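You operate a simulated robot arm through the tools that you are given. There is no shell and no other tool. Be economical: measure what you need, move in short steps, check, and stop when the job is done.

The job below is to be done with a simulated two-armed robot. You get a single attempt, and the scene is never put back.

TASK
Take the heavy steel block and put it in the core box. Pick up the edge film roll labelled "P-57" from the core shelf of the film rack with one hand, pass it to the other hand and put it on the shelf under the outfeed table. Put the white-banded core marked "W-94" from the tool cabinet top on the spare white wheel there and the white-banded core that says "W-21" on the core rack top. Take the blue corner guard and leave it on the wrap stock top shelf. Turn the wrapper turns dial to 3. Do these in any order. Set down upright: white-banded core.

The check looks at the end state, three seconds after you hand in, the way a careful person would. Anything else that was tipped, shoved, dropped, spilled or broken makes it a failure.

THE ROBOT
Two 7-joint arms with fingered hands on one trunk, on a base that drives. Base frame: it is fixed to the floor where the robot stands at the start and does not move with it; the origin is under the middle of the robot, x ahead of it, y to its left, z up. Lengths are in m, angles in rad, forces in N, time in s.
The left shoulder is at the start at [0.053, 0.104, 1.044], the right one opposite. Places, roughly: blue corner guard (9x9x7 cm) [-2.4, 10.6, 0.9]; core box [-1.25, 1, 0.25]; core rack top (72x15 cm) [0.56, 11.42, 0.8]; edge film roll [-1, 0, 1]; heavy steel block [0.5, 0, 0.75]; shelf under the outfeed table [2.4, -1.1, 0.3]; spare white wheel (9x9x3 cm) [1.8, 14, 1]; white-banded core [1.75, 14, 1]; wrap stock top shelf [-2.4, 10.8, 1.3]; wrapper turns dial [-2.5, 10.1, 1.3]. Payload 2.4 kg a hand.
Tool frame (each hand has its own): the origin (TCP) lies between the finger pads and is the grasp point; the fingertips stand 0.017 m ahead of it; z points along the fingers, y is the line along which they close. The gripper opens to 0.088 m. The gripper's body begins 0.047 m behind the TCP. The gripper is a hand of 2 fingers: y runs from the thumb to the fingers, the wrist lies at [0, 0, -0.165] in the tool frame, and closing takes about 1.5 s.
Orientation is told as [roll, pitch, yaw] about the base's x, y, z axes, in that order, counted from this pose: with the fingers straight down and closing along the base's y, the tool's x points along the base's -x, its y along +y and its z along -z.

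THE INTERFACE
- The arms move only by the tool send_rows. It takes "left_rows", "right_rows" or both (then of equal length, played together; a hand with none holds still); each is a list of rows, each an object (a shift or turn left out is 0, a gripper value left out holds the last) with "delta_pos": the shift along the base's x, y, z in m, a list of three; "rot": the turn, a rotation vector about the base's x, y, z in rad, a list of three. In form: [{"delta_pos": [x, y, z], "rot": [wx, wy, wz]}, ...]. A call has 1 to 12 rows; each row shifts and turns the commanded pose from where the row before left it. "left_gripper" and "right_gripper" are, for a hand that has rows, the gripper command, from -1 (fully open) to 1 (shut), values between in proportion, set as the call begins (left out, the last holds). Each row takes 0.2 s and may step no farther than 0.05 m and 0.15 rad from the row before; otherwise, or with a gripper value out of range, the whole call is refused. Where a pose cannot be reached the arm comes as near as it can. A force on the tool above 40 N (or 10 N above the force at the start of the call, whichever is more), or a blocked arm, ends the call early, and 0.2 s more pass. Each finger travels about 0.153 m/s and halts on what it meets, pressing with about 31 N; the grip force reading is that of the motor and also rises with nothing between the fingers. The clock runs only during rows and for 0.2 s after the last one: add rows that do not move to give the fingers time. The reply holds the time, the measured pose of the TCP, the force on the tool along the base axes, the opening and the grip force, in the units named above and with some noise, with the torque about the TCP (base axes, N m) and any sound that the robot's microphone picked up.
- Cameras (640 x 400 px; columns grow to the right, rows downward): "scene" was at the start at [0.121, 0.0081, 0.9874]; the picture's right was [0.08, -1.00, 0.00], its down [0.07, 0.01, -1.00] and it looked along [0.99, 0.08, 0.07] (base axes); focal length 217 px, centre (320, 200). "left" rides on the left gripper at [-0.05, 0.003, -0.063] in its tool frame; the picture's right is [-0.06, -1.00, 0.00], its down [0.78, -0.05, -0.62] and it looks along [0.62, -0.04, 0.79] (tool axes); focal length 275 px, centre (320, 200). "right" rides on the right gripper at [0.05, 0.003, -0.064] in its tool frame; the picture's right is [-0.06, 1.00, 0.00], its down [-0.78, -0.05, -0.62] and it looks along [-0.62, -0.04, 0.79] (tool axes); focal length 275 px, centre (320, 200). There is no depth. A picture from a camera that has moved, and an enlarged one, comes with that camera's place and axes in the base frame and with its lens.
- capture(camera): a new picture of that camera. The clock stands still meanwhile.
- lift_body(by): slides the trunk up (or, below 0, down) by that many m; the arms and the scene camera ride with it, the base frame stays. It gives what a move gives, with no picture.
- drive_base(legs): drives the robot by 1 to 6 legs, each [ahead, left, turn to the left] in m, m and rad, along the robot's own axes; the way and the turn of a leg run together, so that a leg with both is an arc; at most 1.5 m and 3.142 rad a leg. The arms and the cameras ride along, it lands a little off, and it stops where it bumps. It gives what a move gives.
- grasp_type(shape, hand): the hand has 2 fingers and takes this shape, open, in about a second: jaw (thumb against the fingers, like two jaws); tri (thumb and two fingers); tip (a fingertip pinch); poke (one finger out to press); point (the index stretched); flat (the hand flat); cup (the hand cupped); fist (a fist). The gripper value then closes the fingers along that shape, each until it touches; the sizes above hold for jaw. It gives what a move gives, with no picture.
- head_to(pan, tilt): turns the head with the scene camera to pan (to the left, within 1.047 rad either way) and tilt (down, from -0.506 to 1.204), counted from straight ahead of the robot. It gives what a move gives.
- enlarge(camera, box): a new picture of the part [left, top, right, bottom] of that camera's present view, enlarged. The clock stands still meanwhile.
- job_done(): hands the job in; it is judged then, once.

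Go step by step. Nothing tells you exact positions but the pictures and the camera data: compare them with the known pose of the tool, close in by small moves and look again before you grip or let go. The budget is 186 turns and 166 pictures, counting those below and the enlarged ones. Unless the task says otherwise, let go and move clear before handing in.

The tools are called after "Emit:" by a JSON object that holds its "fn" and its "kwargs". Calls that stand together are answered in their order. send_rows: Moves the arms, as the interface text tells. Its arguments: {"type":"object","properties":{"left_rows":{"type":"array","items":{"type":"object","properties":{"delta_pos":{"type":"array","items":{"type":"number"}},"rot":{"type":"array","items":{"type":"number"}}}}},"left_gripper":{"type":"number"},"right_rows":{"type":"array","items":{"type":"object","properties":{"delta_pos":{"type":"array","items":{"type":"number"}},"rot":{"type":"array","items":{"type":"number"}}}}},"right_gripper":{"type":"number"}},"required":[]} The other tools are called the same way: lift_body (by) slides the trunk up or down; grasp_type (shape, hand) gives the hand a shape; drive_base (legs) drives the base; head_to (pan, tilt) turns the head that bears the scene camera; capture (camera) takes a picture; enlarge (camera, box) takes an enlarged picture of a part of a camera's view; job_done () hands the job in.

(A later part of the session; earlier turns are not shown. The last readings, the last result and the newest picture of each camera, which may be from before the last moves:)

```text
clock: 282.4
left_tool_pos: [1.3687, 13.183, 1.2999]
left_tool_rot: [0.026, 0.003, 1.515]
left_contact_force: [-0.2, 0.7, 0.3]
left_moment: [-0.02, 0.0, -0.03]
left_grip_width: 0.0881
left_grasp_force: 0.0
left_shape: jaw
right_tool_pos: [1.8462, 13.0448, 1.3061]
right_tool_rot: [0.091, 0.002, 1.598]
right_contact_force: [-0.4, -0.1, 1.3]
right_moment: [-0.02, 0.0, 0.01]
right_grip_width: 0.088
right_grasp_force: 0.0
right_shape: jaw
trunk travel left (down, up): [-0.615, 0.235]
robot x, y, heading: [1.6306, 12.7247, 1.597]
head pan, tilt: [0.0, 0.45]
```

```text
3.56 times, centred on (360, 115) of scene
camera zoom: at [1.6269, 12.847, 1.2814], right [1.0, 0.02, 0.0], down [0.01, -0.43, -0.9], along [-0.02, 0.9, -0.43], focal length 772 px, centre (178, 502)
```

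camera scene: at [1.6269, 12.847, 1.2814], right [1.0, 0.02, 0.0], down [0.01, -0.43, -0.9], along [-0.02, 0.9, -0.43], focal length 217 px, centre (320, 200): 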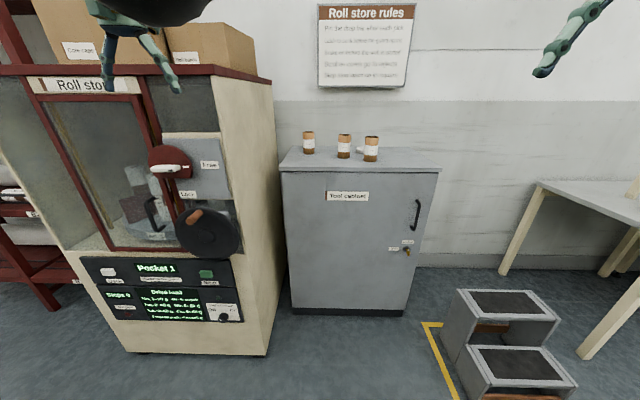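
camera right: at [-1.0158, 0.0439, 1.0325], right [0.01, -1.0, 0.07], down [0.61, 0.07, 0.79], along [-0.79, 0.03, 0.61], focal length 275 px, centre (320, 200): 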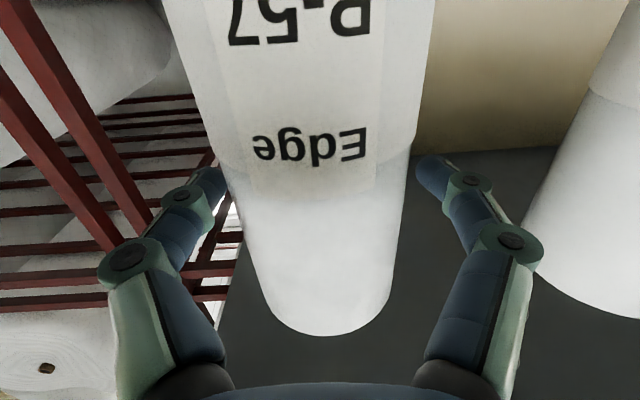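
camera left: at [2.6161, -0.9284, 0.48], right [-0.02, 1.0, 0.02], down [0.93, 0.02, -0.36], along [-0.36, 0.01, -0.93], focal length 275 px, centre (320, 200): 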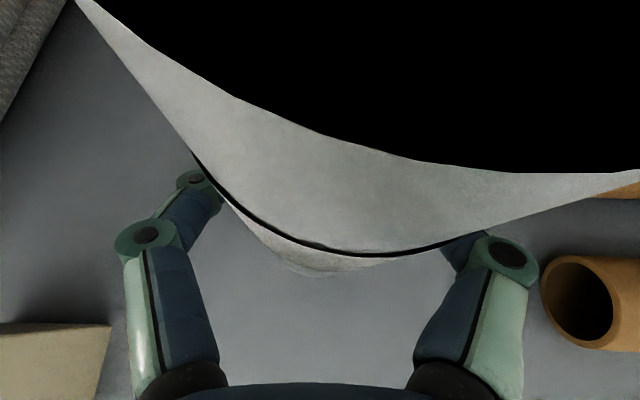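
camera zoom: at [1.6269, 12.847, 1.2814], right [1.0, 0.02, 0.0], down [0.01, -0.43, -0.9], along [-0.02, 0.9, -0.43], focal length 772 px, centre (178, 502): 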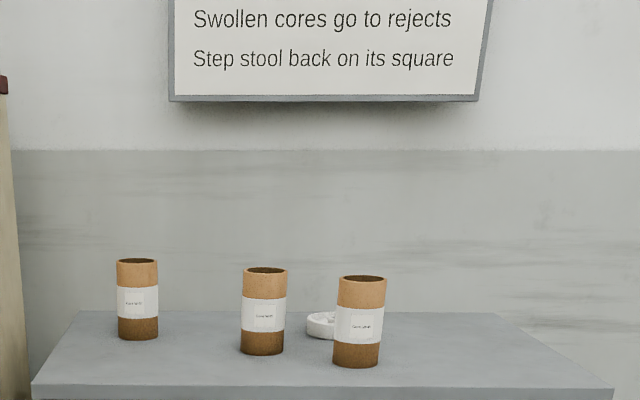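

Three cores and a white wheel behind the right one. I'll tuck the left hand away from the roll store, shift right and get closer to read the labels.

Emit:
{"fn": "send_rows", "kwargs": {"left_rows": [{"delta_pos": [0.04, -0.02, 0]}, {"delta_pos": [0.04, -0.02, 0]}, {"delta_pos": [0.04, -0.02, 0]}, {}]}}

Emit:
{"fn": "drive_base", "kwargs": {"legs": [[0.4, -0.12, -0.025]]}}

Emit:
{"fn": "capture", "kwargs": {"camera": "scene"}}

Emit:
{"fn": "enlarge", "kwargs": {"camera": "scene", "box": [240, 80, 400, 180]}}

```text
clock: 283.4
left_tool_pos: [1.4316, 13.207, 1.289]
left_tool_rot: [0.026, 0.005, 1.513]
left_contact_force: [-0.2, -0.6, -0.4]
left_moment: [0.03, -0.03, 0.01]
left_grip_width: 0.0878
left_grasp_force: 0.0
left_shape: jaw
left hand out of reach, approached as far as the arm can: row 1, 2, 3
right_tool_pos: [1.8448, 13.0451, 1.3054]
right_tool_rot: [0.092, 0.0, 1.598]
right_contact_force: [-0.2, 0.2, -0.6]
right_moment: [-0.01, -0.01, -0.01]
right_grip_width: 0.0879
right_grasp_force: 0.1
right_shape: jaw
trunk travel left (down, up): [-0.615, 0.235]
robot x, y, heading: [1.6323, 12.7246, 1.596]
head pan, tilt: [0.0, 0.45]
```

```text
clock: 286.0
left_tool_pos: [1.5512, 13.6054, 1.2887]
left_tool_rot: [0.026, 0.004, 1.497]
left_contact_force: [0.5, 0.0, 0.1]
left_moment: [-0.01, 0.0, -0.01]
left_grip_width: 0.0879
left_grasp_force: 0.1
left_shape: jaw
right_tool_pos: [1.9641, 13.4393, 1.3042]
right_tool_rot: [0.092, 0.003, 1.579]
right_contact_force: [-0.9, -0.2, 0.1]
right_moment: [-0.01, 0.0, -0.02]
right_grip_width: 0.0878
right_grasp_force: 0.1
right_shape: jaw
trunk travel left (down, up): [-0.615, 0.235]
robot x, y, heading: [1.741, 13.1218, 1.579]
head pan, tilt: [0.0, 0.45]
```

```text
84 pictures are left
camera scene: at [1.7407, 13.2438, 1.2812], right [1.0, 0.01, 0.0], down [0.0, -0.44, -0.9], along [-0.01, 0.9, -0.44], focal length 217 px, centre (320, 200)
```

scene: 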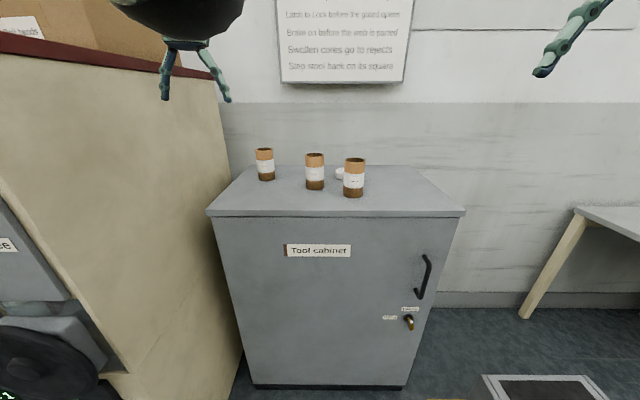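

```text
4.00 times, centred on (320, 130) of scene
camera zoom: at [1.7407, 13.2438, 1.2812], right [1.0, 0.01, 0.0], down [0.0, -0.44, -0.9], along [-0.01, 0.9, -0.44], focal length 868 px, centre (320, 480)
```

zoom: 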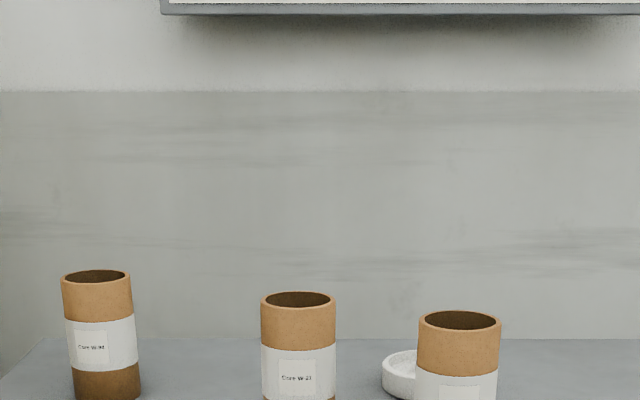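

Labels: let me zoom tightly on each.

Emit:
{"fn": "enlarge", "kwargs": {"camera": "scene", "box": [250, 140, 330, 190]}}

Emit:
{"fn": "enlarge", "kwargs": {"camera": "scene", "box": [310, 150, 390, 200]}}

```text
8.00 times, centred on (290, 165) of scene
camera zoom: at [1.7407, 13.2438, 1.2812], right [1.0, 0.01, 0.0], down [0.0, -0.44, -0.9], along [-0.01, 0.9, -0.44], focal length 1737 px, centre (560, 480)
```

zoom: 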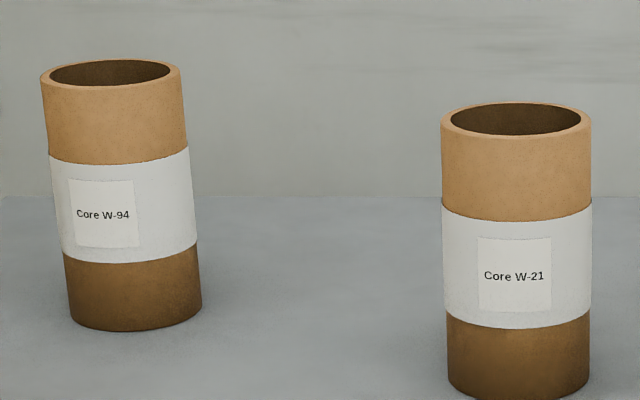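

```text
8.00 times, centred on (350, 175) of scene
camera zoom: at [1.7407, 13.2438, 1.2812], right [1.0, 0.01, 0.0], down [0.0, -0.44, -0.9], along [-0.01, 0.9, -0.44], focal length 1737 px, centre (80, 400)
```

zoom: 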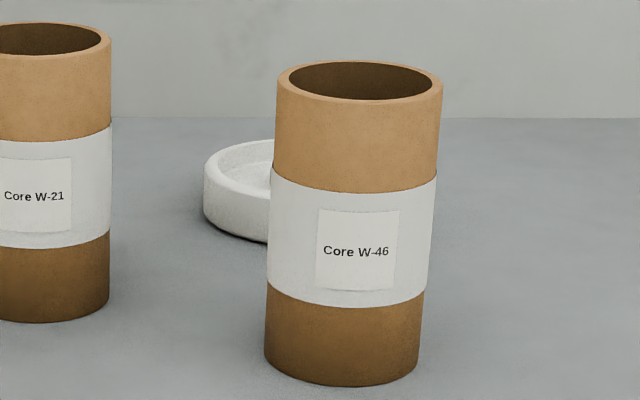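

W-94 is left (≈1.545, 13.97), W-21 middle (≈1.717, 13.90), W-46 right is a decoy; the dished white wheel is at about (1.83, 13.955); cabinet top z≈1.01. I'll move closer and bring the left hand above W-94.

Emit:
{"fn": "drive_base", "kwargs": {"legs": [[0.2, 0, 0]]}}

Emit:
{"fn": "send_rows", "kwargs": {"left_rows": [{"delta_pos": [0, 0.04, -0.01]}, {"delta_pos": [0, 0.04, -0.01]}, {"delta_pos": [0, 0.04, -0.02]}, {"delta_pos": [0, 0.04, -0.02]}, {}]}}

Emit:
{"fn": "capture", "kwargs": {"camera": "left"}}

Emit:
{"fn": "capture", "kwargs": {"camera": "scene"}}

```text
clock: 287.5
left_tool_pos: [1.5503, 13.8035, 1.2885]
left_tool_rot: [0.025, 0.006, 1.495]
left_contact_force: [0.4, -0.2, -0.8]
left_moment: [0.01, -0.01, 0.01]
left_grip_width: 0.0879
left_grasp_force: 0.1
left_shape: jaw
right_tool_pos: [1.9621, 13.6365, 1.305]
right_tool_rot: [0.092, 0.005, 1.58]
right_contact_force: [0.5, 0.2, -0.1]
right_moment: [-0.01, -0.01, 0.04]
right_grip_width: 0.088
right_grasp_force: 0.0
right_shape: jaw
trunk travel left (down, up): [-0.615, 0.235]
robot x, y, heading: [1.7422, 13.3209, 1.577]
head pan, tilt: [0.0, 0.45]
```

```text
clock: 288.7
left_tool_pos: [1.5529, 13.8636, 1.2383]
left_tool_rot: [0.024, 0.004, 1.497]
left_contact_force: [-0.6, 0.7, -0.3]
left_moment: [0.0, 0.02, 0.02]
left_grip_width: 0.0878
left_grasp_force: 0.1
left_shape: jaw
left hand out of reach, approached as far as the arm can: row 2, 3, 4
right_tool_pos: [1.9625, 13.6353, 1.3061]
right_tool_rot: [0.092, 0.003, 1.58]
right_contact_force: [1.2, -0.8, -0.4]
right_moment: [-0.02, -0.01, -0.02]
right_grip_width: 0.088
right_grasp_force: 0.1
right_shape: jaw
trunk travel left (down, up): [-0.615, 0.235]
robot x, y, heading: [1.7432, 13.3191, 1.576]
head pan, tilt: [0.0, 0.45]
```

```text
80 pictures are left
camera left: at [1.5534, 13.9128, 1.3011], right [1.0, -0.01, -0.03], down [0.01, -0.78, 0.62], along [-0.03, -0.62, -0.78], focal length 275 px, centre (320, 200)
```

left: 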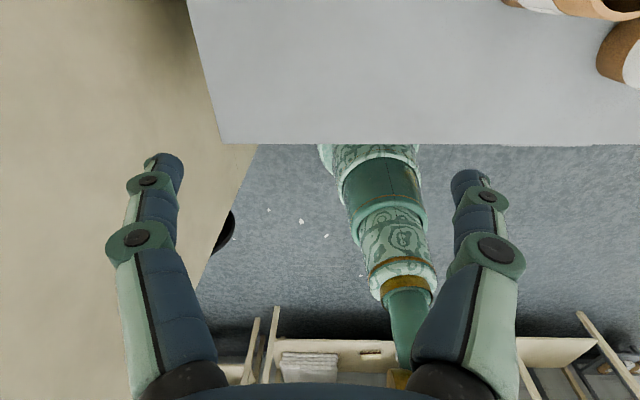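

```text
79 pictures are left
camera scene: at [1.7396, 13.4403, 1.2813], right [1.0, 0.01, 0.0], down [0.0, -0.44, -0.9], along [-0.01, 0.9, -0.44], focal length 217 px, centre (320, 200)
```

scene: 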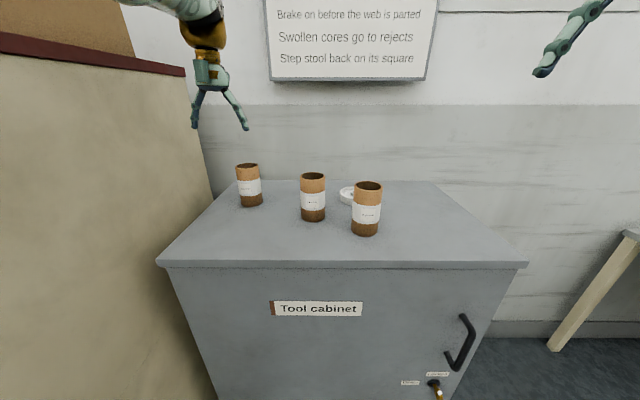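

The arm needs more reach: I'll move the base 9 cm closer and tilt the hand ~26° forward.

Emit:
{"fn": "drive_base", "kwargs": {"legs": [[0.09, 0, 0]]}}

Emit:
{"fn": "send_rows", "kwargs": {"left_rows": [{"delta_pos": [0, 0, 0], "rot": [0.15, 0, 0]}, {"delta_pos": [-0.002, 0.005, 0], "rot": [0.15, 0, 0]}, {"delta_pos": [-0.003, 0.01, -0.01], "rot": [0.15, 0, 0]}, {"delta_pos": [-0.002, 0.005, -0.02]}, {"delta_pos": [0, 0, -0.02]}, {}]}}

Emit:
{"fn": "capture", "kwargs": {"camera": "left"}}

Emit:
{"fn": "capture", "kwargs": {"camera": "scene"}}

```text
clock: 289.8
left_tool_pos: [1.5504, 13.9501, 1.2372]
left_tool_rot: [0.024, 0.005, 1.494]
left_contact_force: [-0.1, 0.4, -0.2]
left_moment: [-0.01, 0.01, 0.0]
left_grip_width: 0.0879
left_grasp_force: 0.1
left_shape: jaw
right_tool_pos: [1.9607, 13.7253, 1.3045]
right_tool_rot: [0.092, 0.004, 1.58]
right_contact_force: [0.0, -0.2, -0.4]
right_moment: [-0.01, 0.02, -0.04]
right_grip_width: 0.0877
right_grasp_force: 0.2
right_shape: jaw
trunk travel left (down, up): [-0.615, 0.235]
robot x, y, heading: [1.7432, 13.4052, 1.576]
head pan, tilt: [0.0, 0.45]
```

```text
clock: 291.2
left_tool_pos: [1.5419, 14.0178, 1.1892]
left_tool_rot: [0.061, -0.444, 1.488]
left_contact_force: [0.3, -0.2, -0.5]
left_moment: [-0.02, -0.01, -0.03]
left_grip_width: 0.0877
left_grasp_force: 0.1
left_shape: jaw
left hand out of reach, approached as far as the arm can: row 1, 2, 3, 5
right_tool_pos: [1.9617, 13.7238, 1.3062]
right_tool_rot: [0.093, 0.004, 1.579]
right_contact_force: [0.0, 0.9, 0.3]
right_moment: [0.06, 0.01, 0.02]
right_grip_width: 0.0877
right_grasp_force: 0.0
right_shape: jaw
trunk travel left (down, up): [-0.615, 0.235]
robot x, y, heading: [1.7386, 13.4094, 1.58]
head pan, tilt: [0.0, 0.45]
```

```text
78 pictures are left
camera left: at [1.5441, 14.0358, 1.2671], right [1.0, 0.0, -0.03], down [0.01, -0.98, 0.22], along [-0.03, -0.22, -0.98], focal length 275 px, centre (320, 200)
```

left: 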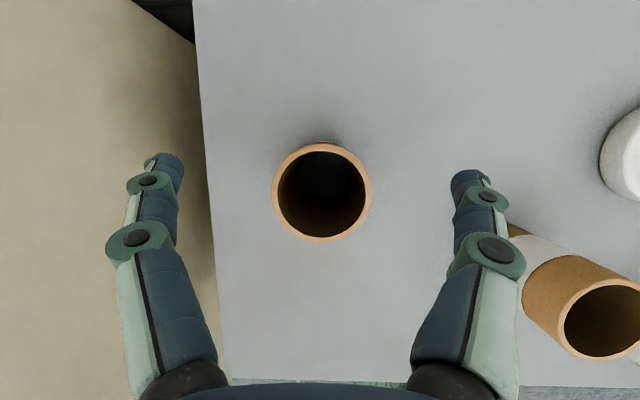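

```text
77 pictures are left
camera scene: at [1.7388, 13.5277, 1.2813], right [1.0, 0.01, 0.0], down [0.0, -0.44, -0.9], along [-0.01, 0.9, -0.44], focal length 217 px, centre (320, 200)
```

scene: 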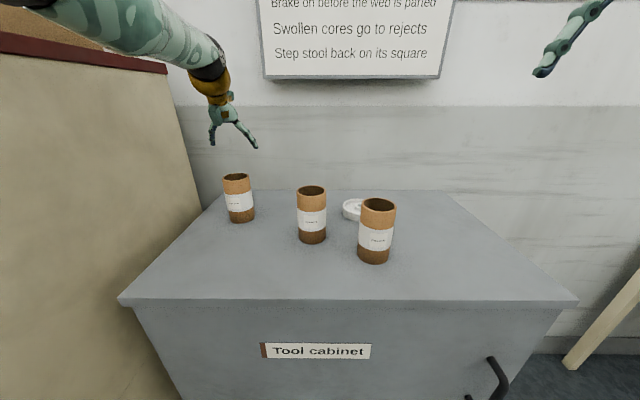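

W-94's top centre is at (1.540, 14.006). Lowering the trunk slightly and the hand onto it.

Emit:
{"fn": "send_rows", "kwargs": {"left_rows": [{"delta_pos": [-0.002, -0.012, 0]}, {}]}}

Emit:
{"fn": "lift_body", "kwargs": {"by": -0.06}}

Emit:
{"fn": "send_rows", "kwargs": {"left_rows": [{"delta_pos": [0, 0, -0.015]}, {"delta_pos": [0, 0, -0.016]}, {}]}}

Emit:
{"fn": "capture", "kwargs": {"camera": "left"}}

```text
clock: 291.8
left_tool_pos: [1.5398, 14.018, 1.1864]
left_tool_rot: [0.062, -0.444, 1.489]
left_contact_force: [-0.8, -0.8, 0.5]
left_moment: [-0.01, 0.01, 0.0]
left_grip_width: 0.0879
left_grasp_force: 0.0
left_shape: jaw
left hand out of reach, approached as far as the arm can: row 1
right_tool_pos: [1.961, 13.7232, 1.3052]
right_tool_rot: [0.092, 0.003, 1.579]
right_contact_force: [-0.5, 0.3, -0.1]
right_moment: [-0.02, -0.02, 0.02]
right_grip_width: 0.0879
right_grasp_force: 0.1
right_shape: jaw
trunk travel left (down, up): [-0.615, 0.235]
robot x, y, heading: [1.7394, 13.4104, 1.578]
head pan, tilt: [0.0, 0.45]
```

```text
clock: 292.8
left_tool_pos: [1.5385, 14.0198, 1.1265]
left_tool_rot: [0.061, -0.439, 1.489]
left_contact_force: [-0.1, 0.6, 0.2]
left_moment: [-0.01, 0.01, 0.0]
left_grip_width: 0.0876
left_grasp_force: 0.0
left_shape: jaw
right_tool_pos: [1.9615, 13.723, 1.2451]
right_tool_rot: [0.092, 0.002, 1.58]
right_contact_force: [0.3, -0.2, 0.6]
right_moment: [-0.01, -0.02, 0.01]
right_grip_width: 0.088
right_grasp_force: 0.1
right_shape: jaw
trunk travel left (down, up): [-0.555, 0.295]
robot x, y, heading: [1.7438, 13.4085, 1.574]
head pan, tilt: [0.0, 0.45]
```

```text
clock: 293.6
left_tool_pos: [1.5381, 14.0181, 1.0966]
left_tool_rot: [0.061, -0.44, 1.49]
left_contact_force: [-0.4, 0.2, 1.1]
left_moment: [-0.03, -0.03, 0.01]
left_grip_width: 0.0878
left_grasp_force: 0.0
left_shape: jaw
right_tool_pos: [1.9616, 13.7224, 1.2451]
right_tool_rot: [0.093, 0.004, 1.58]
right_contact_force: [0.8, -0.2, 0.3]
right_moment: [-0.02, 0.02, 0.02]
right_grip_width: 0.088
right_grasp_force: 0.1
right_shape: jaw
trunk travel left (down, up): [-0.555, 0.295]
robot x, y, heading: [1.7412, 13.4068, 1.581]
head pan, tilt: [0.0, 0.45]
```

```text
76 pictures are left
camera left: at [1.5402, 14.0351, 1.1741], right [1.0, 0.0, -0.03], down [0.01, -0.97, 0.22], along [-0.03, -0.22, -0.97], focal length 275 px, centre (320, 200)
```

left: 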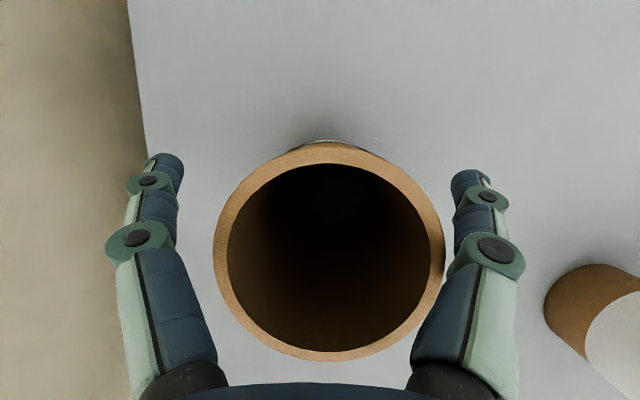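

Emit:
{"fn": "send_rows", "kwargs": {"left_rows": [{"delta_pos": [0.002, -0.008, 0]}, {}, {}]}}

Emit:
{"fn": "send_rows", "kwargs": {"left_rows": [{}, {}, {}, {}, {}, {}], "left_gripper": 1}}

Emit:
{"fn": "enlarge", "kwargs": {"camera": "scene", "box": [180, 100, 420, 280]}}

```text
clock: 294.4
left_tool_pos: [1.5391, 14.0127, 1.0947]
left_tool_rot: [0.061, -0.441, 1.488]
left_contact_force: [-0.3, 0.0, -0.8]
left_moment: [-0.03, 0.0, 0.02]
left_grip_width: 0.088
left_grasp_force: 0.1
left_shape: jaw
right_tool_pos: [1.9597, 13.7226, 1.2455]
right_tool_rot: [0.093, 0.002, 1.579]
right_contact_force: [-1.2, -0.3, 0.3]
right_moment: [0.02, 0.01, 0.04]
right_grip_width: 0.088
right_grasp_force: 0.0
right_shape: jaw
trunk travel left (down, up): [-0.555, 0.295]
robot x, y, heading: [1.7351, 13.4064, 1.581]
head pan, tilt: [0.0, 0.45]
```

```text
clock: 295.8
left_tool_pos: [1.5376, 14.0117, 1.0965]
left_tool_rot: [0.061, -0.439, 1.489]
left_contact_force: [0.7, 0.7, 0.1]
left_moment: [-0.04, 0.03, 0.02]
left_grip_width: 0.0403
left_grasp_force: 31.2
left_shape: jaw
right_tool_pos: [1.9613, 13.7234, 1.2455]
right_tool_rot: [0.092, 0.003, 1.58]
right_contact_force: [0.2, -0.1, 0.7]
right_moment: [0.02, 0.02, -0.03]
right_grip_width: 0.0875
right_grasp_force: 0.1
right_shape: jaw
trunk travel left (down, up): [-0.555, 0.295]
robot x, y, heading: [1.7375, 13.4099, 1.573]
head pan, tilt: [0.0, 0.45]
```

```text
2.22 times, centred on (300, 190) of scene
camera zoom: at [1.7386, 13.5284, 1.2211], right [1.0, 0.01, 0.0], down [0.0, -0.44, -0.9], along [-0.01, 0.9, -0.44], focal length 482 px, centre (364, 222)
```

zoom: 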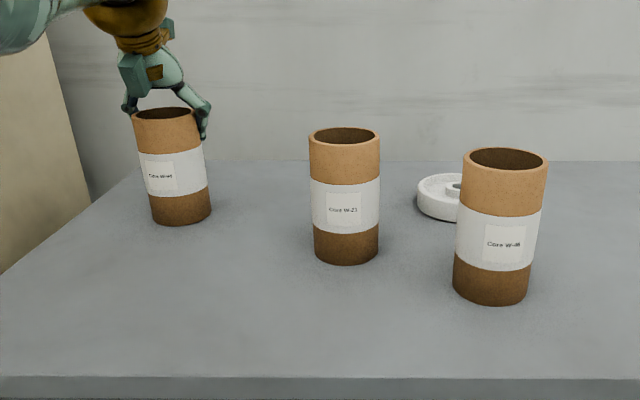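

W-94 gripped (≈26° tilted hand, core still upright). Lifting with the trunk, then shifting the base right by 0.12 m.

Emit:
{"fn": "lift_body", "kwargs": {"by": 0.16}}

Emit:
{"fn": "drive_base", "kwargs": {"legs": [[0, -0.12, 0]]}}

Emit:
{"fn": "capture", "kwargs": {"camera": "scene"}}

```text
clock: 297.7
left_tool_pos: [1.54, 14.0126, 1.2539]
left_tool_rot: [0.06, -0.439, 1.488]
left_contact_force: [0.1, -0.1, -1.1]
left_moment: [0.02, -0.01, 0.03]
left_grip_width: 0.04
left_grasp_force: 30.9
left_shape: jaw
right_tool_pos: [1.961, 13.7233, 1.4048]
right_tool_rot: [0.092, 0.002, 1.579]
right_contact_force: [0.2, 0.3, 0.5]
right_moment: [0.04, -0.01, -0.06]
right_grip_width: 0.088
right_grasp_force: 0.0
right_shape: jaw
trunk travel left (down, up): [-0.715, 0.135]
robot x, y, heading: [1.7373, 13.4075, 1.576]
head pan, tilt: [0.0, 0.45]
```

```text
clock: 298.9
left_tool_pos: [1.6612, 14.0126, 1.2556]
left_tool_rot: [0.061, -0.44, 1.488]
left_contact_force: [0.1, -0.1, -0.4]
left_moment: [0.02, -0.02, -0.01]
left_grip_width: 0.0398
left_grasp_force: 31.0
left_shape: jaw
right_tool_pos: [2.0818, 13.725, 1.4055]
right_tool_rot: [0.094, 0.005, 1.582]
right_contact_force: [0.4, 1.2, -0.2]
right_moment: [-0.01, 0.02, 0.01]
right_grip_width: 0.088
right_grasp_force: 0.1
right_shape: jaw
trunk travel left (down, up): [-0.715, 0.135]
robot x, y, heading: [1.861, 13.4084, 1.577]
head pan, tilt: [0.0, 0.45]
```

```text
74 pictures are left
camera scene: at [1.8597, 13.5283, 1.3814], right [1.0, 0.01, 0.0], down [0.0, -0.44, -0.9], along [-0.01, 0.9, -0.44], focal length 217 px, centre (320, 200)
```

scene: 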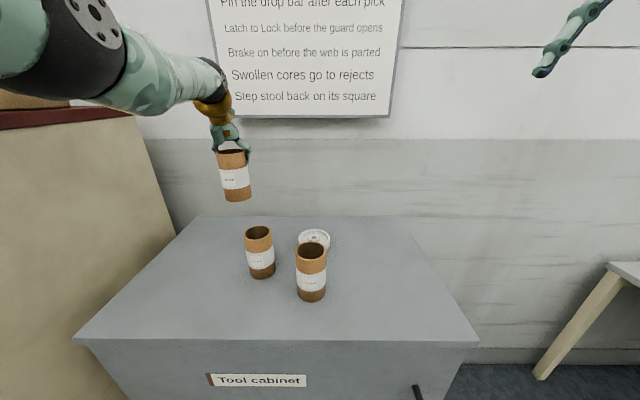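

Now zoom on the wheel from this higher viewpoint to get its centre and details.

Emit:
{"fn": "enlarge", "kwargs": {"camera": "scene", "box": [270, 215, 370, 310]}}

Emit:
{"fn": "enlarge", "kwargs": {"camera": "scene", "box": [190, 130, 270, 210]}}

```text
4.21 times, centred on (320, 262) of scene
camera zoom: at [1.8597, 13.5283, 1.3814], right [1.0, 0.01, 0.0], down [0.0, -0.44, -0.9], along [-0.01, 0.9, -0.44], focal length 914 px, centre (320, -63)
```

zoom: 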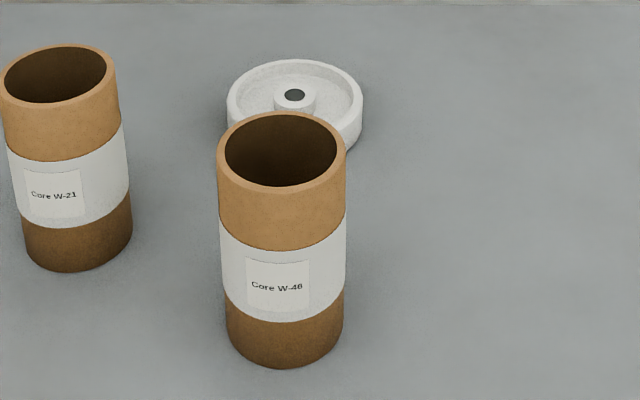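

```text
5.00 times, centred on (230, 170) of scene
camera zoom: at [1.8597, 13.5283, 1.3814], right [1.0, 0.01, 0.0], down [0.0, -0.44, -0.9], along [-0.01, 0.9, -0.44], focal length 1086 px, centre (770, 350)
```

zoom: 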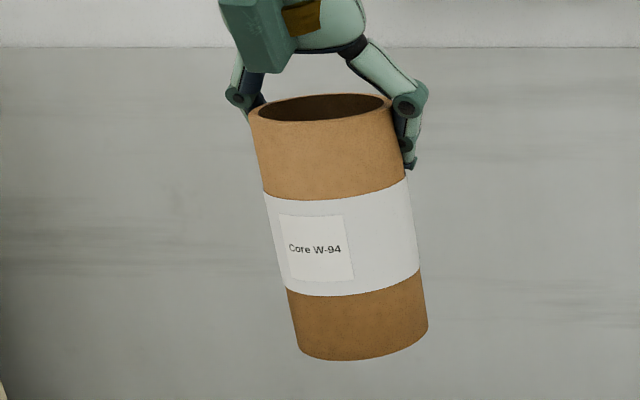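

The wheel is a dished ring (inner Ø≈0.076) with a hub; core Ø≈0.057 fits inside the rim. Wheel centre ≈(1.838, 14.002). Moving W-94 over it.

Emit:
{"fn": "send_rows", "kwargs": {"left_rows": [{"delta_pos": [0.0435, -0.002, 0]}, {"delta_pos": [0.0435, -0.002, 0]}, {"delta_pos": [0.0435, -0.002, 0]}, {"delta_pos": [0.0435, -0.002, 0]}, {}, {}]}}

Emit:
{"fn": "enlarge", "kwargs": {"camera": "scene", "box": [220, 100, 420, 310]}}

Emit:
{"fn": "capture", "kwargs": {"camera": "left"}}

```text
clock: 300.3
left_tool_pos: [1.832, 13.9937, 1.2546]
left_tool_rot: [0.061, -0.441, 1.489]
left_contact_force: [0.5, 0.0, -1.2]
left_moment: [0.02, 0.0, -0.01]
left_grip_width: 0.0398
left_grasp_force: 31.3
left_shape: jaw
left hand out of reach, approached as far as the arm can: row 4
right_tool_pos: [2.0813, 13.7235, 1.4058]
right_tool_rot: [0.094, 0.002, 1.581]
right_contact_force: [-0.2, 0.2, 0.1]
right_moment: [-0.01, -0.05, 0.01]
right_grip_width: 0.0879
right_grasp_force: 0.0
right_shape: jaw
trunk travel left (down, up): [-0.715, 0.135]
robot x, y, heading: [1.8603, 13.407, 1.579]
head pan, tilt: [0.0, 0.45]
```

```text
1.90 times, centred on (320, 205) of scene
camera zoom: at [1.8587, 13.5281, 1.3814], right [1.0, 0.01, 0.0], down [0.0, -0.44, -0.9], along [-0.01, 0.9, -0.44], focal length 414 px, centre (320, 190)
```

zoom: 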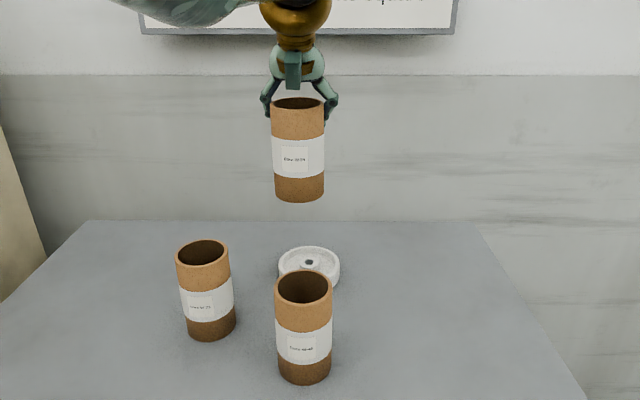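

```text
70 pictures are left
camera left: at [1.8335, 14.011, 1.3319], right [1.0, 0.0, -0.03], down [0.01, -0.97, 0.22], along [-0.03, -0.22, -0.97], focal length 275 px, centre (320, 200)
```

left: 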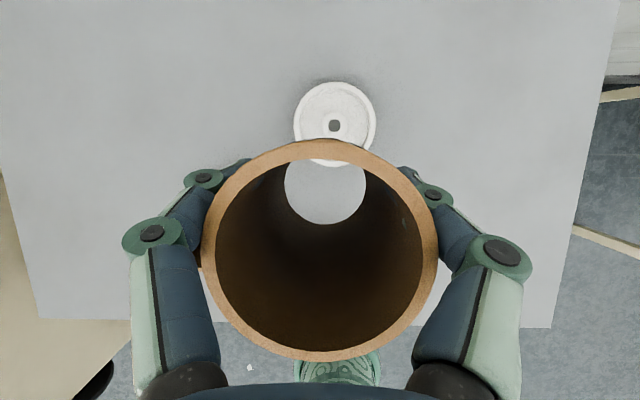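

The left camera shows the wheel hub and through the core: core axis ≈(1.831, 13.982), vertical; wheel ≈(1.839, 14.024). I'll move the base 4 cm forward and correct.

Emit:
{"fn": "drive_base", "kwargs": {"legs": [[0.04, -0.006, 0]]}}

Emit:
{"fn": "send_rows", "kwargs": {"left_rows": [{}, {}]}}

Emit:
{"fn": "capture", "kwargs": {"camera": "left"}}

```text
clock: 301.2
left_tool_pos: [1.8362, 14.0356, 1.2517]
left_tool_rot: [0.061, -0.438, 1.492]
left_contact_force: [0.3, 0.2, -1.0]
left_moment: [0.0, 0.01, -0.01]
left_grip_width: 0.0396
left_grasp_force: 31.1
left_shape: jaw
right_tool_pos: [2.0886, 13.7671, 1.405]
right_tool_rot: [0.093, 0.006, 1.582]
right_contact_force: [0.0, 0.0, -0.3]
right_moment: [0.01, 0.02, 0.02]
right_grip_width: 0.088
right_grasp_force: 0.1
right_shape: jaw
trunk travel left (down, up): [-0.715, 0.135]
robot x, y, heading: [1.8634, 13.45, 1.572]
head pan, tilt: [0.0, 0.45]
```

```text
clock: 301.8
left_tool_pos: [1.836, 14.0349, 1.2538]
left_tool_rot: [0.061, -0.44, 1.489]
left_contact_force: [-0.8, -0.2, -1.7]
left_moment: [-0.01, -0.01, -0.04]
left_grip_width: 0.0396
left_grasp_force: 30.5
left_shape: jaw
right_tool_pos: [2.0858, 13.764, 1.4055]
right_tool_rot: [0.092, 0.003, 1.582]
right_contact_force: [-0.6, 0.3, 0.2]
right_moment: [-0.01, 0.0, 0.0]
right_grip_width: 0.0879
right_grasp_force: 0.0
right_shape: jaw
trunk travel left (down, up): [-0.715, 0.135]
robot x, y, heading: [1.8618, 13.4472, 1.574]
head pan, tilt: [0.0, 0.45]
```

```text
69 pictures are left
camera left: at [1.8387, 14.0514, 1.3319], right [1.0, 0.0, -0.03], down [0.01, -0.97, 0.22], along [-0.03, -0.22, -0.97], focal length 275 px, centre (320, 200)
```

left: 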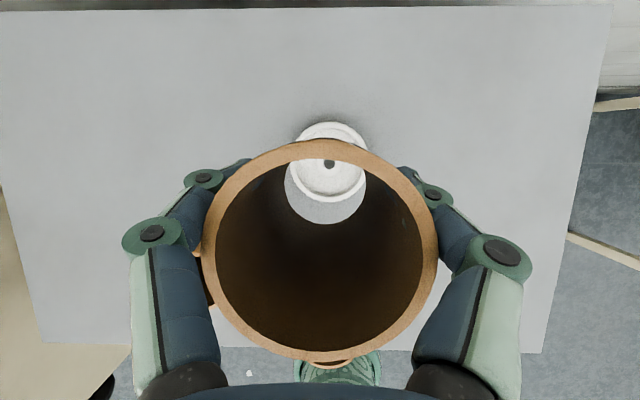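

Aligned within ~3 mm. Shift 3 mm right and lower with the trunk by 0.13.

Emit:
{"fn": "send_rows", "kwargs": {"left_rows": [{"delta_pos": [0.003, 0, 0]}, {}]}}

Emit:
{"fn": "lift_body", "kwargs": {"by": -0.125}}

Emit:
{"fn": "capture", "kwargs": {"camera": "left"}}

Emit:
{"fn": "enlarge", "kwargs": {"camera": "scene", "box": [250, 120, 410, 260]}}

```text
clock: 302.4
left_tool_pos: [1.8384, 14.0336, 1.2546]
left_tool_rot: [0.062, -0.439, 1.487]
left_contact_force: [-0.4, 0.2, -0.3]
left_moment: [0.02, -0.02, 0.01]
left_grip_width: 0.0395
left_grasp_force: 31.1
left_shape: jaw
right_tool_pos: [2.0869, 13.7639, 1.4056]
right_tool_rot: [0.094, 0.003, 1.581]
right_contact_force: [-0.2, -0.2, 0.0]
right_moment: [0.01, -0.01, -0.01]
right_grip_width: 0.0882
right_grasp_force: 0.0
right_shape: jaw
trunk travel left (down, up): [-0.715, 0.135]
robot x, y, heading: [1.8663, 13.4484, 1.578]
head pan, tilt: [0.0, 0.45]
```

```text
clock: 303.9
left_tool_pos: [1.839, 14.0339, 1.1296]
left_tool_rot: [0.061, -0.439, 1.489]
left_contact_force: [0.2, -0.8, -2.1]
left_moment: [0.04, 0.03, -0.03]
left_grip_width: 0.0397
left_grasp_force: 31.2
left_shape: jaw
right_tool_pos: [2.0854, 13.7647, 1.2804]
right_tool_rot: [0.093, 0.003, 1.58]
right_contact_force: [-0.8, 1.2, -0.4]
right_moment: [0.0, 0.02, 0.01]
right_grip_width: 0.0878
right_grasp_force: 0.1
right_shape: jaw
trunk travel left (down, up): [-0.59, 0.26]
robot x, y, heading: [1.8628, 13.4501, 1.578]
head pan, tilt: [0.0, 0.45]
```

```text
68 pictures are left
camera left: at [1.8416, 14.0514, 1.207], right [1.0, 0.0, -0.03], down [0.01, -0.97, 0.22], along [-0.03, -0.22, -0.97], focal length 275 px, centre (320, 200)
```

left: 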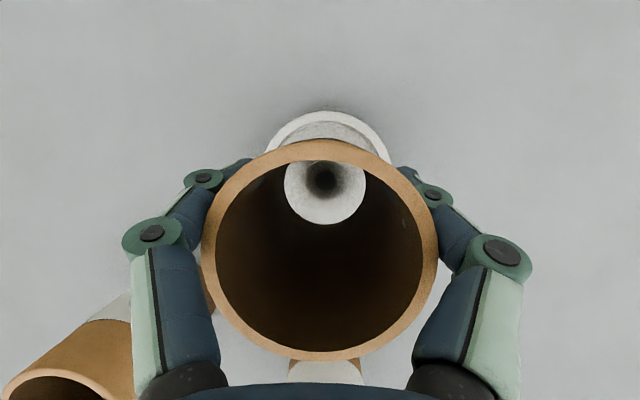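

```text
2.86 times, centred on (330, 190) of scene
camera zoom: at [1.864, 13.5691, 1.2563], right [1.0, 0.01, 0.0], down [0.0, -0.44, -0.9], along [-0.01, 0.9, -0.44], focal length 620 px, centre (291, 229)
```

zoom: 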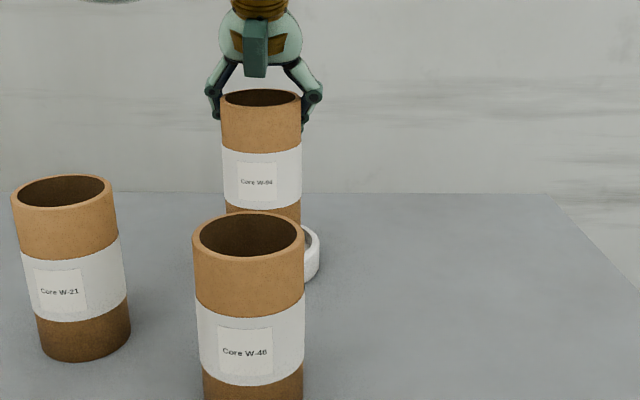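

Concentric. Lowering gently till contact.

Emit:
{"fn": "send_rows", "kwargs": {"left_rows": [{"delta_pos": [0, 0, -0.008]}, {"delta_pos": [0, 0, -0.008]}, {"delta_pos": [0, 0, -0.006]}, {}]}}

Emit:
{"fn": "capture", "kwargs": {"camera": "left"}}

```text
clock: 304.9
left_tool_pos: [1.8384, 14.0338, 1.1117]
left_tool_rot: [0.06, -0.452, 1.491]
left_contact_force: [0.7, 10.1, 33.9]
left_moment: [0.14, -0.22, -0.01]
left_grip_width: 0.0412
left_grasp_force: 30.6
left_shape: jaw
right_tool_pos: [2.0872, 13.7622, 1.2802]
right_tool_rot: [0.092, 0.002, 1.581]
right_contact_force: [-0.5, 0.5, -0.1]
right_moment: [0.03, -0.01, 0.04]
right_grip_width: 0.0879
right_grasp_force: 0.1
right_shape: jaw
trunk travel left (down, up): [-0.59, 0.26]
robot x, y, heading: [1.8668, 13.4471, 1.576]
head pan, tilt: [0.0, 0.45]
```

```text
66 pictures are left
camera left: at [1.8411, 14.0506, 1.1906], right [1.0, 0.0, -0.03], down [0.01, -0.98, 0.21], along [-0.03, -0.21, -0.98], focal length 275 px, centre (320, 200)
```

left: 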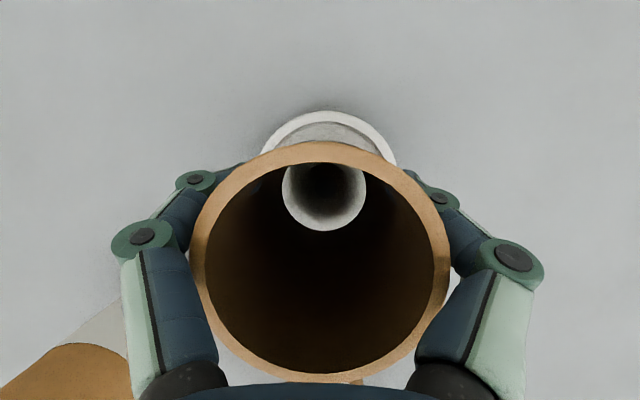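

Seated inside the rim (bottom ≈15 mm above cabinet, rim 30 mm). Relieving the pressure and opening a little.

Emit:
{"fn": "send_rows", "kwargs": {"left_rows": [{"delta_pos": [0, 0, 0.006]}, {}]}}

Emit:
{"fn": "send_rows", "kwargs": {"left_rows": [{}, {}, {}, {}, {}], "left_gripper": -0.6}}

Emit:
{"fn": "enlarge", "kwargs": {"camera": "scene", "box": [250, 120, 410, 260]}}

Emit:
{"fn": "capture", "kwargs": {"camera": "left"}}

```text
clock: 305.5
left_tool_pos: [1.838, 14.0328, 1.1134]
left_tool_rot: [0.061, -0.44, 1.488]
left_contact_force: [0.7, 6.1, 20.4]
left_moment: [0.1, -0.19, 0.02]
left_grip_width: 0.0409
left_grasp_force: 31.0
left_shape: jaw
right_tool_pos: [2.0865, 13.7635, 1.2809]
right_tool_rot: [0.093, 0.002, 1.582]
right_contact_force: [0.9, -0.3, -0.1]
right_moment: [-0.02, -0.01, -0.01]
right_grip_width: 0.088
right_grasp_force: 0.0
right_shape: jaw
trunk travel left (down, up): [-0.59, 0.26]
robot x, y, heading: [1.8642, 13.4517, 1.578]
head pan, tilt: [0.0, 0.45]
```

```text
clock: 306.7
left_tool_pos: [1.8385, 14.035, 1.1119]
left_tool_rot: [0.062, -0.44, 1.487]
left_contact_force: [0.2, 0.0, 0.3]
left_moment: [-0.01, -0.03, -0.02]
left_grip_width: 0.0703
left_grasp_force: 0.0
left_shape: jaw
right_tool_pos: [2.0873, 13.7647, 1.2807]
right_tool_rot: [0.09, 0.004, 1.581]
right_contact_force: [0.2, 0.6, 0.0]
right_moment: [0.0, 0.02, -0.01]
right_grip_width: 0.0878
right_grasp_force: 0.0
right_shape: jaw
trunk travel left (down, up): [-0.59, 0.26]
robot x, y, heading: [1.8664, 13.4487, 1.577]
head pan, tilt: [0.0, 0.45]
```

```text
2.86 times, centred on (330, 190) of scene
camera zoom: at [1.864, 13.5692, 1.2562], right [1.0, 0.01, 0.0], down [0.0, -0.44, -0.9], along [-0.01, 0.9, -0.44], focal length 620 px, centre (291, 229)
```

zoom: 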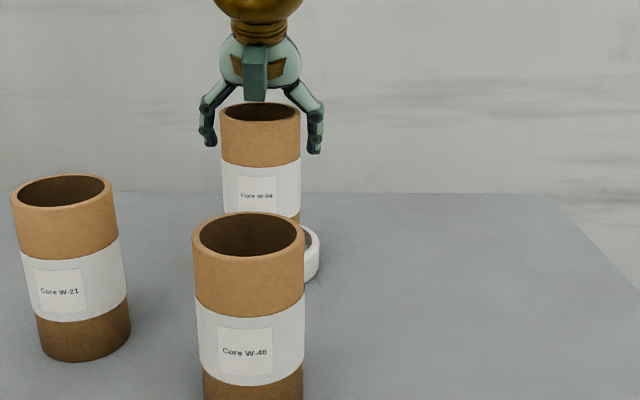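

```text
64 pictures are left
camera left: at [1.841, 14.0517, 1.191], right [1.0, 0.0, -0.03], down [0.01, -0.97, 0.22], along [-0.03, -0.22, -0.97], focal length 275 px, centre (320, 200)
```

left: 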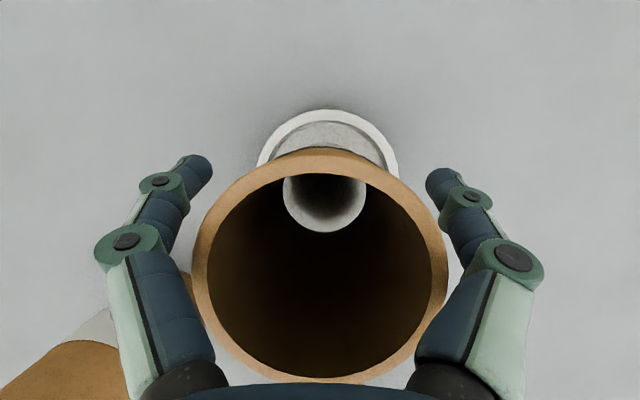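

W-94 stands upright in the wheel. Rising straight up with the trunk and checking.

Emit:
{"fn": "lift_body", "kwargs": {"by": 0.16}}

Emit:
{"fn": "capture", "kwargs": {"camera": "left"}}

Emit:
{"fn": "enlarge", "kwargs": {"camera": "scene", "box": [230, 170, 400, 310]}}

```text
clock: 308.6
left_tool_pos: [1.8379, 14.032, 1.2768]
left_tool_rot: [0.062, -0.445, 1.49]
left_contact_force: [0.6, 1.0, -0.1]
left_moment: [0.0, -0.02, 0.03]
left_grip_width: 0.0699
left_grasp_force: 0.0
left_shape: jaw
right_tool_pos: [2.0866, 13.7649, 1.4398]
right_tool_rot: [0.093, 0.004, 1.58]
right_contact_force: [0.4, 0.4, 0.7]
right_moment: [0.01, 0.02, -0.04]
right_grip_width: 0.0879
right_grasp_force: 0.1
right_shape: jaw
trunk travel left (down, up): [-0.75, 0.1]
robot x, y, heading: [1.8655, 13.4507, 1.573]
head pan, tilt: [0.0, 0.45]
```

```text
63 pictures are left
camera left: at [1.8411, 14.0496, 1.3552], right [1.0, 0.0, -0.03], down [0.01, -0.98, 0.21], along [-0.03, -0.21, -0.98], focal length 275 px, centre (320, 200)
```

left: 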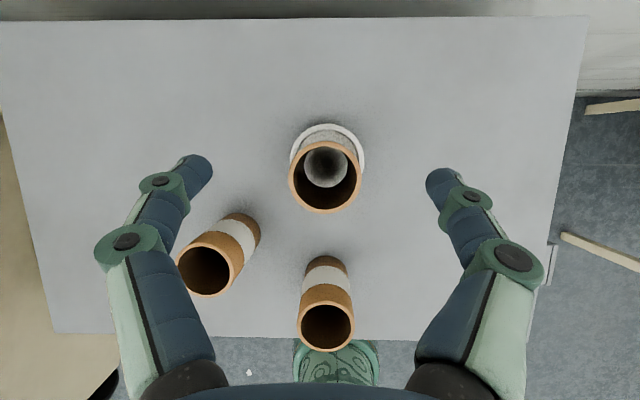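

```text
2.86 times, centred on (315, 240) of scene
camera zoom: at [1.8641, 13.5686, 1.4163], right [1.0, 0.01, 0.0], down [0.0, -0.44, -0.9], along [-0.01, 0.9, -0.44], focal length 620 px, centre (334, 86)
```

zoom: 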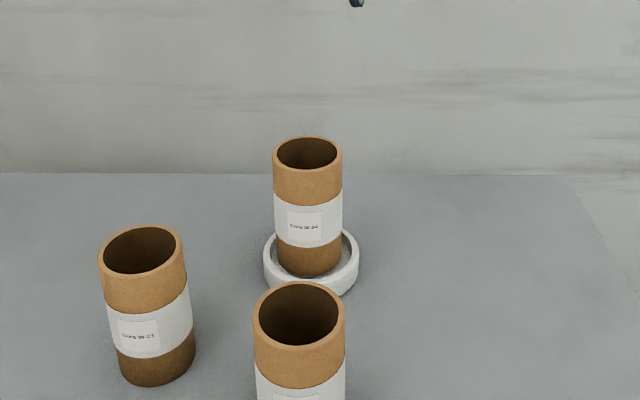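

W-94 sits concentric in the wheel. Next W-21, at about (1.718, 13.925): moving the left hand above it.

Emit:
{"fn": "send_rows", "kwargs": {"left_rows": [{"delta_pos": [-0.03, -0.026, 0]}, {"delta_pos": [-0.03, -0.026, 0]}, {"delta_pos": [-0.03, -0.026, 0]}, {"delta_pos": [-0.03, -0.022, 0]}, {"delta_pos": [0, 0, -0.03]}, {"delta_pos": [0, 0, -0.03]}, {"delta_pos": [0, 0, -0.03]}, {}, {}]}}

Emit:
{"fn": "capture", "kwargs": {"camera": "left"}}

```text
clock: 310.6
left_tool_pos: [1.7195, 13.9335, 1.1873]
left_tool_rot: [0.061, -0.446, 1.489]
left_contact_force: [-0.2, 0.3, -0.3]
left_moment: [0.03, 0.01, 0.0]
left_grip_width: 0.0704
left_grasp_force: 0.2
left_shape: jaw
right_tool_pos: [2.0866, 13.7635, 1.4399]
right_tool_rot: [0.093, 0.004, 1.581]
right_contact_force: [0.5, 0.0, 0.0]
right_moment: [0.0, -0.03, -0.01]
right_grip_width: 0.0877
right_grasp_force: 0.0
right_shape: jaw
trunk travel left (down, up): [-0.75, 0.1]
robot x, y, heading: [1.8651, 13.4529, 1.58]
head pan, tilt: [0.0, 0.45]
```

```text
61 pictures are left
camera left: at [1.7222, 13.9503, 1.2655], right [1.0, 0.0, -0.03], down [0.01, -0.98, 0.21], along [-0.03, -0.22, -0.98], focal length 275 px, centre (320, 200)
```

left: 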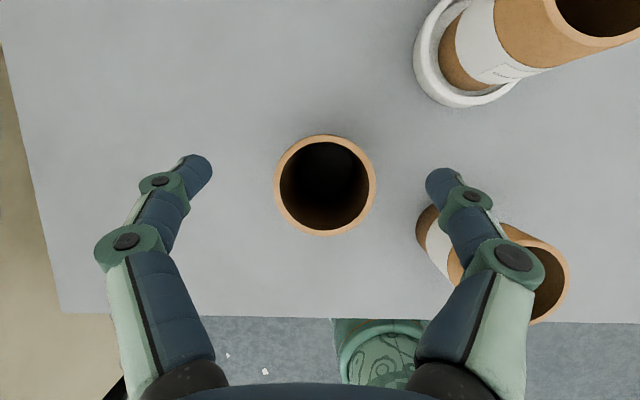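

Good alignment. Correct y by −8 mm, go down and check.

Emit:
{"fn": "send_rows", "kwargs": {"left_rows": [{"delta_pos": [0.001, -0.008, 0]}, {"delta_pos": [0, 0, -0.03]}, {"delta_pos": [0, 0, -0.03]}, {"delta_pos": [0, 0, -0.028]}, {}, {}]}}

Emit:
{"fn": "capture", "kwargs": {"camera": "left"}}

Emit:
{"fn": "enlarge", "kwargs": {"camera": "scene", "box": [200, 170, 400, 310]}}

```text
clock: 311.9
left_tool_pos: [1.7183, 13.9252, 1.097]
left_tool_rot: [0.061, -0.447, 1.489]
left_contact_force: [-0.1, -0.9, 1.1]
left_moment: [0.02, 0.01, 0.01]
left_grip_width: 0.0702
left_grasp_force: 0.0
left_shape: jaw
right_tool_pos: [2.0869, 13.7641, 1.4405]
right_tool_rot: [0.09, 0.002, 1.582]
right_contact_force: [0.3, 1.0, 1.1]
right_moment: [0.0, 0.01, -0.01]
right_grip_width: 0.088
right_grasp_force: 0.1
right_shape: jaw
trunk travel left (down, up): [-0.75, 0.1]
robot x, y, heading: [1.8654, 13.4516, 1.578]
head pan, tilt: [0.0, 0.45]
```

```text
60 pictures are left
camera left: at [1.7216, 13.942, 1.1758], right [1.0, 0.0, -0.03], down [0.01, -0.98, 0.21], along [-0.03, -0.21, -0.98], focal length 275 px, centre (320, 200)
```

left: 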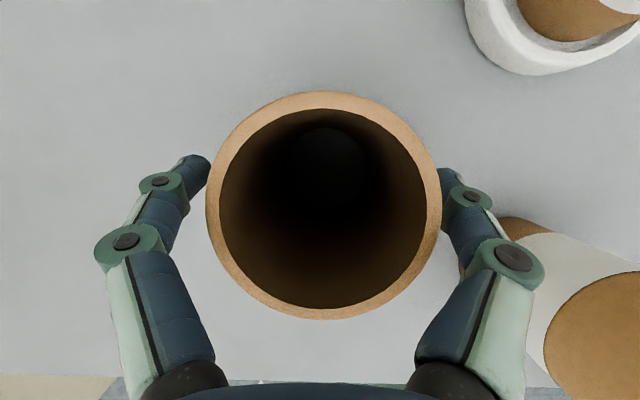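

```text
2.86 times, centred on (300, 240) of scene
camera zoom: at [1.8639, 13.5685, 1.4164], right [1.0, 0.01, 0.0], down [0.0, -0.44, -0.9], along [-0.01, 0.9, -0.44], focal length 620 px, centre (377, 86)
```

zoom: 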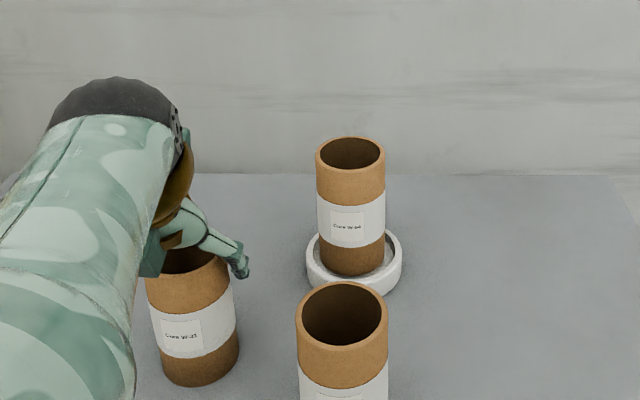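

Straddled. Close, lift, and then back away from the cabinet.

Emit:
{"fn": "send_rows", "kwargs": {"left_rows": [{}, {}, {}, {}, {}, {}], "left_gripper": 1}}

Emit:
{"fn": "lift_body", "kwargs": {"by": 0.095}}

Emit:
{"fn": "drive_base", "kwargs": {"legs": [[-0.6, 0.05, 0]]}}

Emit:
{"fn": "capture", "kwargs": {"camera": "scene"}}

```text
clock: 313.4
left_tool_pos: [1.7183, 13.9264, 1.0973]
left_tool_rot: [0.062, -0.447, 1.489]
left_contact_force: [0.1, -0.4, -0.1]
left_moment: [0.02, 0.0, -0.02]
left_grip_width: 0.046
left_grasp_force: 31.2
left_shape: jaw
right_tool_pos: [2.0865, 13.7644, 1.4404]
right_tool_rot: [0.092, 0.004, 1.579]
right_contact_force: [0.1, 0.1, -0.6]
right_moment: [0.0, 0.0, 0.02]
right_grip_width: 0.0879
right_grasp_force: 0.0
right_shape: jaw
trunk travel left (down, up): [-0.75, 0.1]
robot x, y, heading: [1.8644, 13.4454, 1.579]
head pan, tilt: [0.0, 0.45]
```

```text
clock: 314.6
left_tool_pos: [1.7197, 13.9239, 1.1936]
left_tool_rot: [0.062, -0.448, 1.49]
left_contact_force: [0.4, 0.1, -1.0]
left_moment: [-0.04, 0.0, 0.02]
left_grip_width: 0.0461
left_grasp_force: 31.2
left_shape: jaw
right_tool_pos: [2.0866, 13.7632, 1.5351]
right_tool_rot: [0.091, 0.003, 1.582]
right_contact_force: [0.7, 0.8, -0.6]
right_moment: [-0.01, -0.02, 0.02]
right_grip_width: 0.088
right_grasp_force: 0.1
right_shape: jaw
trunk travel left (down, up): [-0.845, 0.005]
robot x, y, heading: [1.8666, 13.4464, 1.575]
head pan, tilt: [0.0, 0.45]
```

```text
clock: 318.1
left_tool_pos: [1.6745, 13.3229, 1.1938]
left_tool_rot: [0.063, -0.448, 1.479]
left_contact_force: [0.3, 0.0, -1.0]
left_moment: [0.03, -0.03, 0.04]
left_grip_width: 0.0462
left_grasp_force: 30.6
left_shape: jaw
right_tool_pos: [2.0397, 13.1591, 1.5355]
right_tool_rot: [0.093, 0.002, 1.571]
right_contact_force: [0.2, 0.9, 0.4]
right_moment: [0.02, 0.03, -0.04]
right_grip_width: 0.0878
right_grasp_force: 0.0
right_shape: jaw
trunk travel left (down, up): [-0.845, 0.005]
robot x, y, heading: [1.8167, 12.8494, 1.564]
head pan, tilt: [0.0, 0.45]
```

```text
58 pictures are left
camera scene: at [1.816, 12.9659, 1.5116], right [1.0, 0.0, 0.0], down [0.0, -0.44, -0.9], along [0.0, 0.9, -0.44], focal length 217 px, centre (320, 200)
```

scene: 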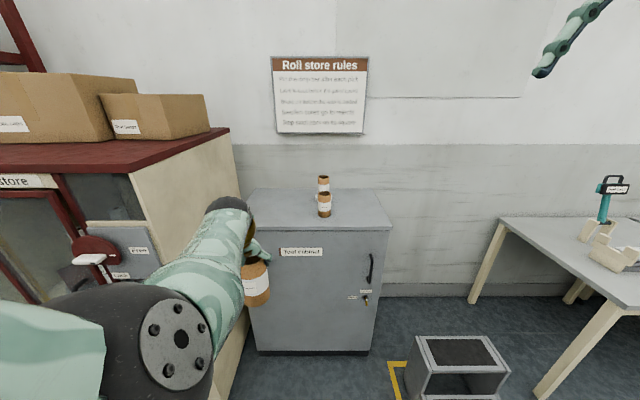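

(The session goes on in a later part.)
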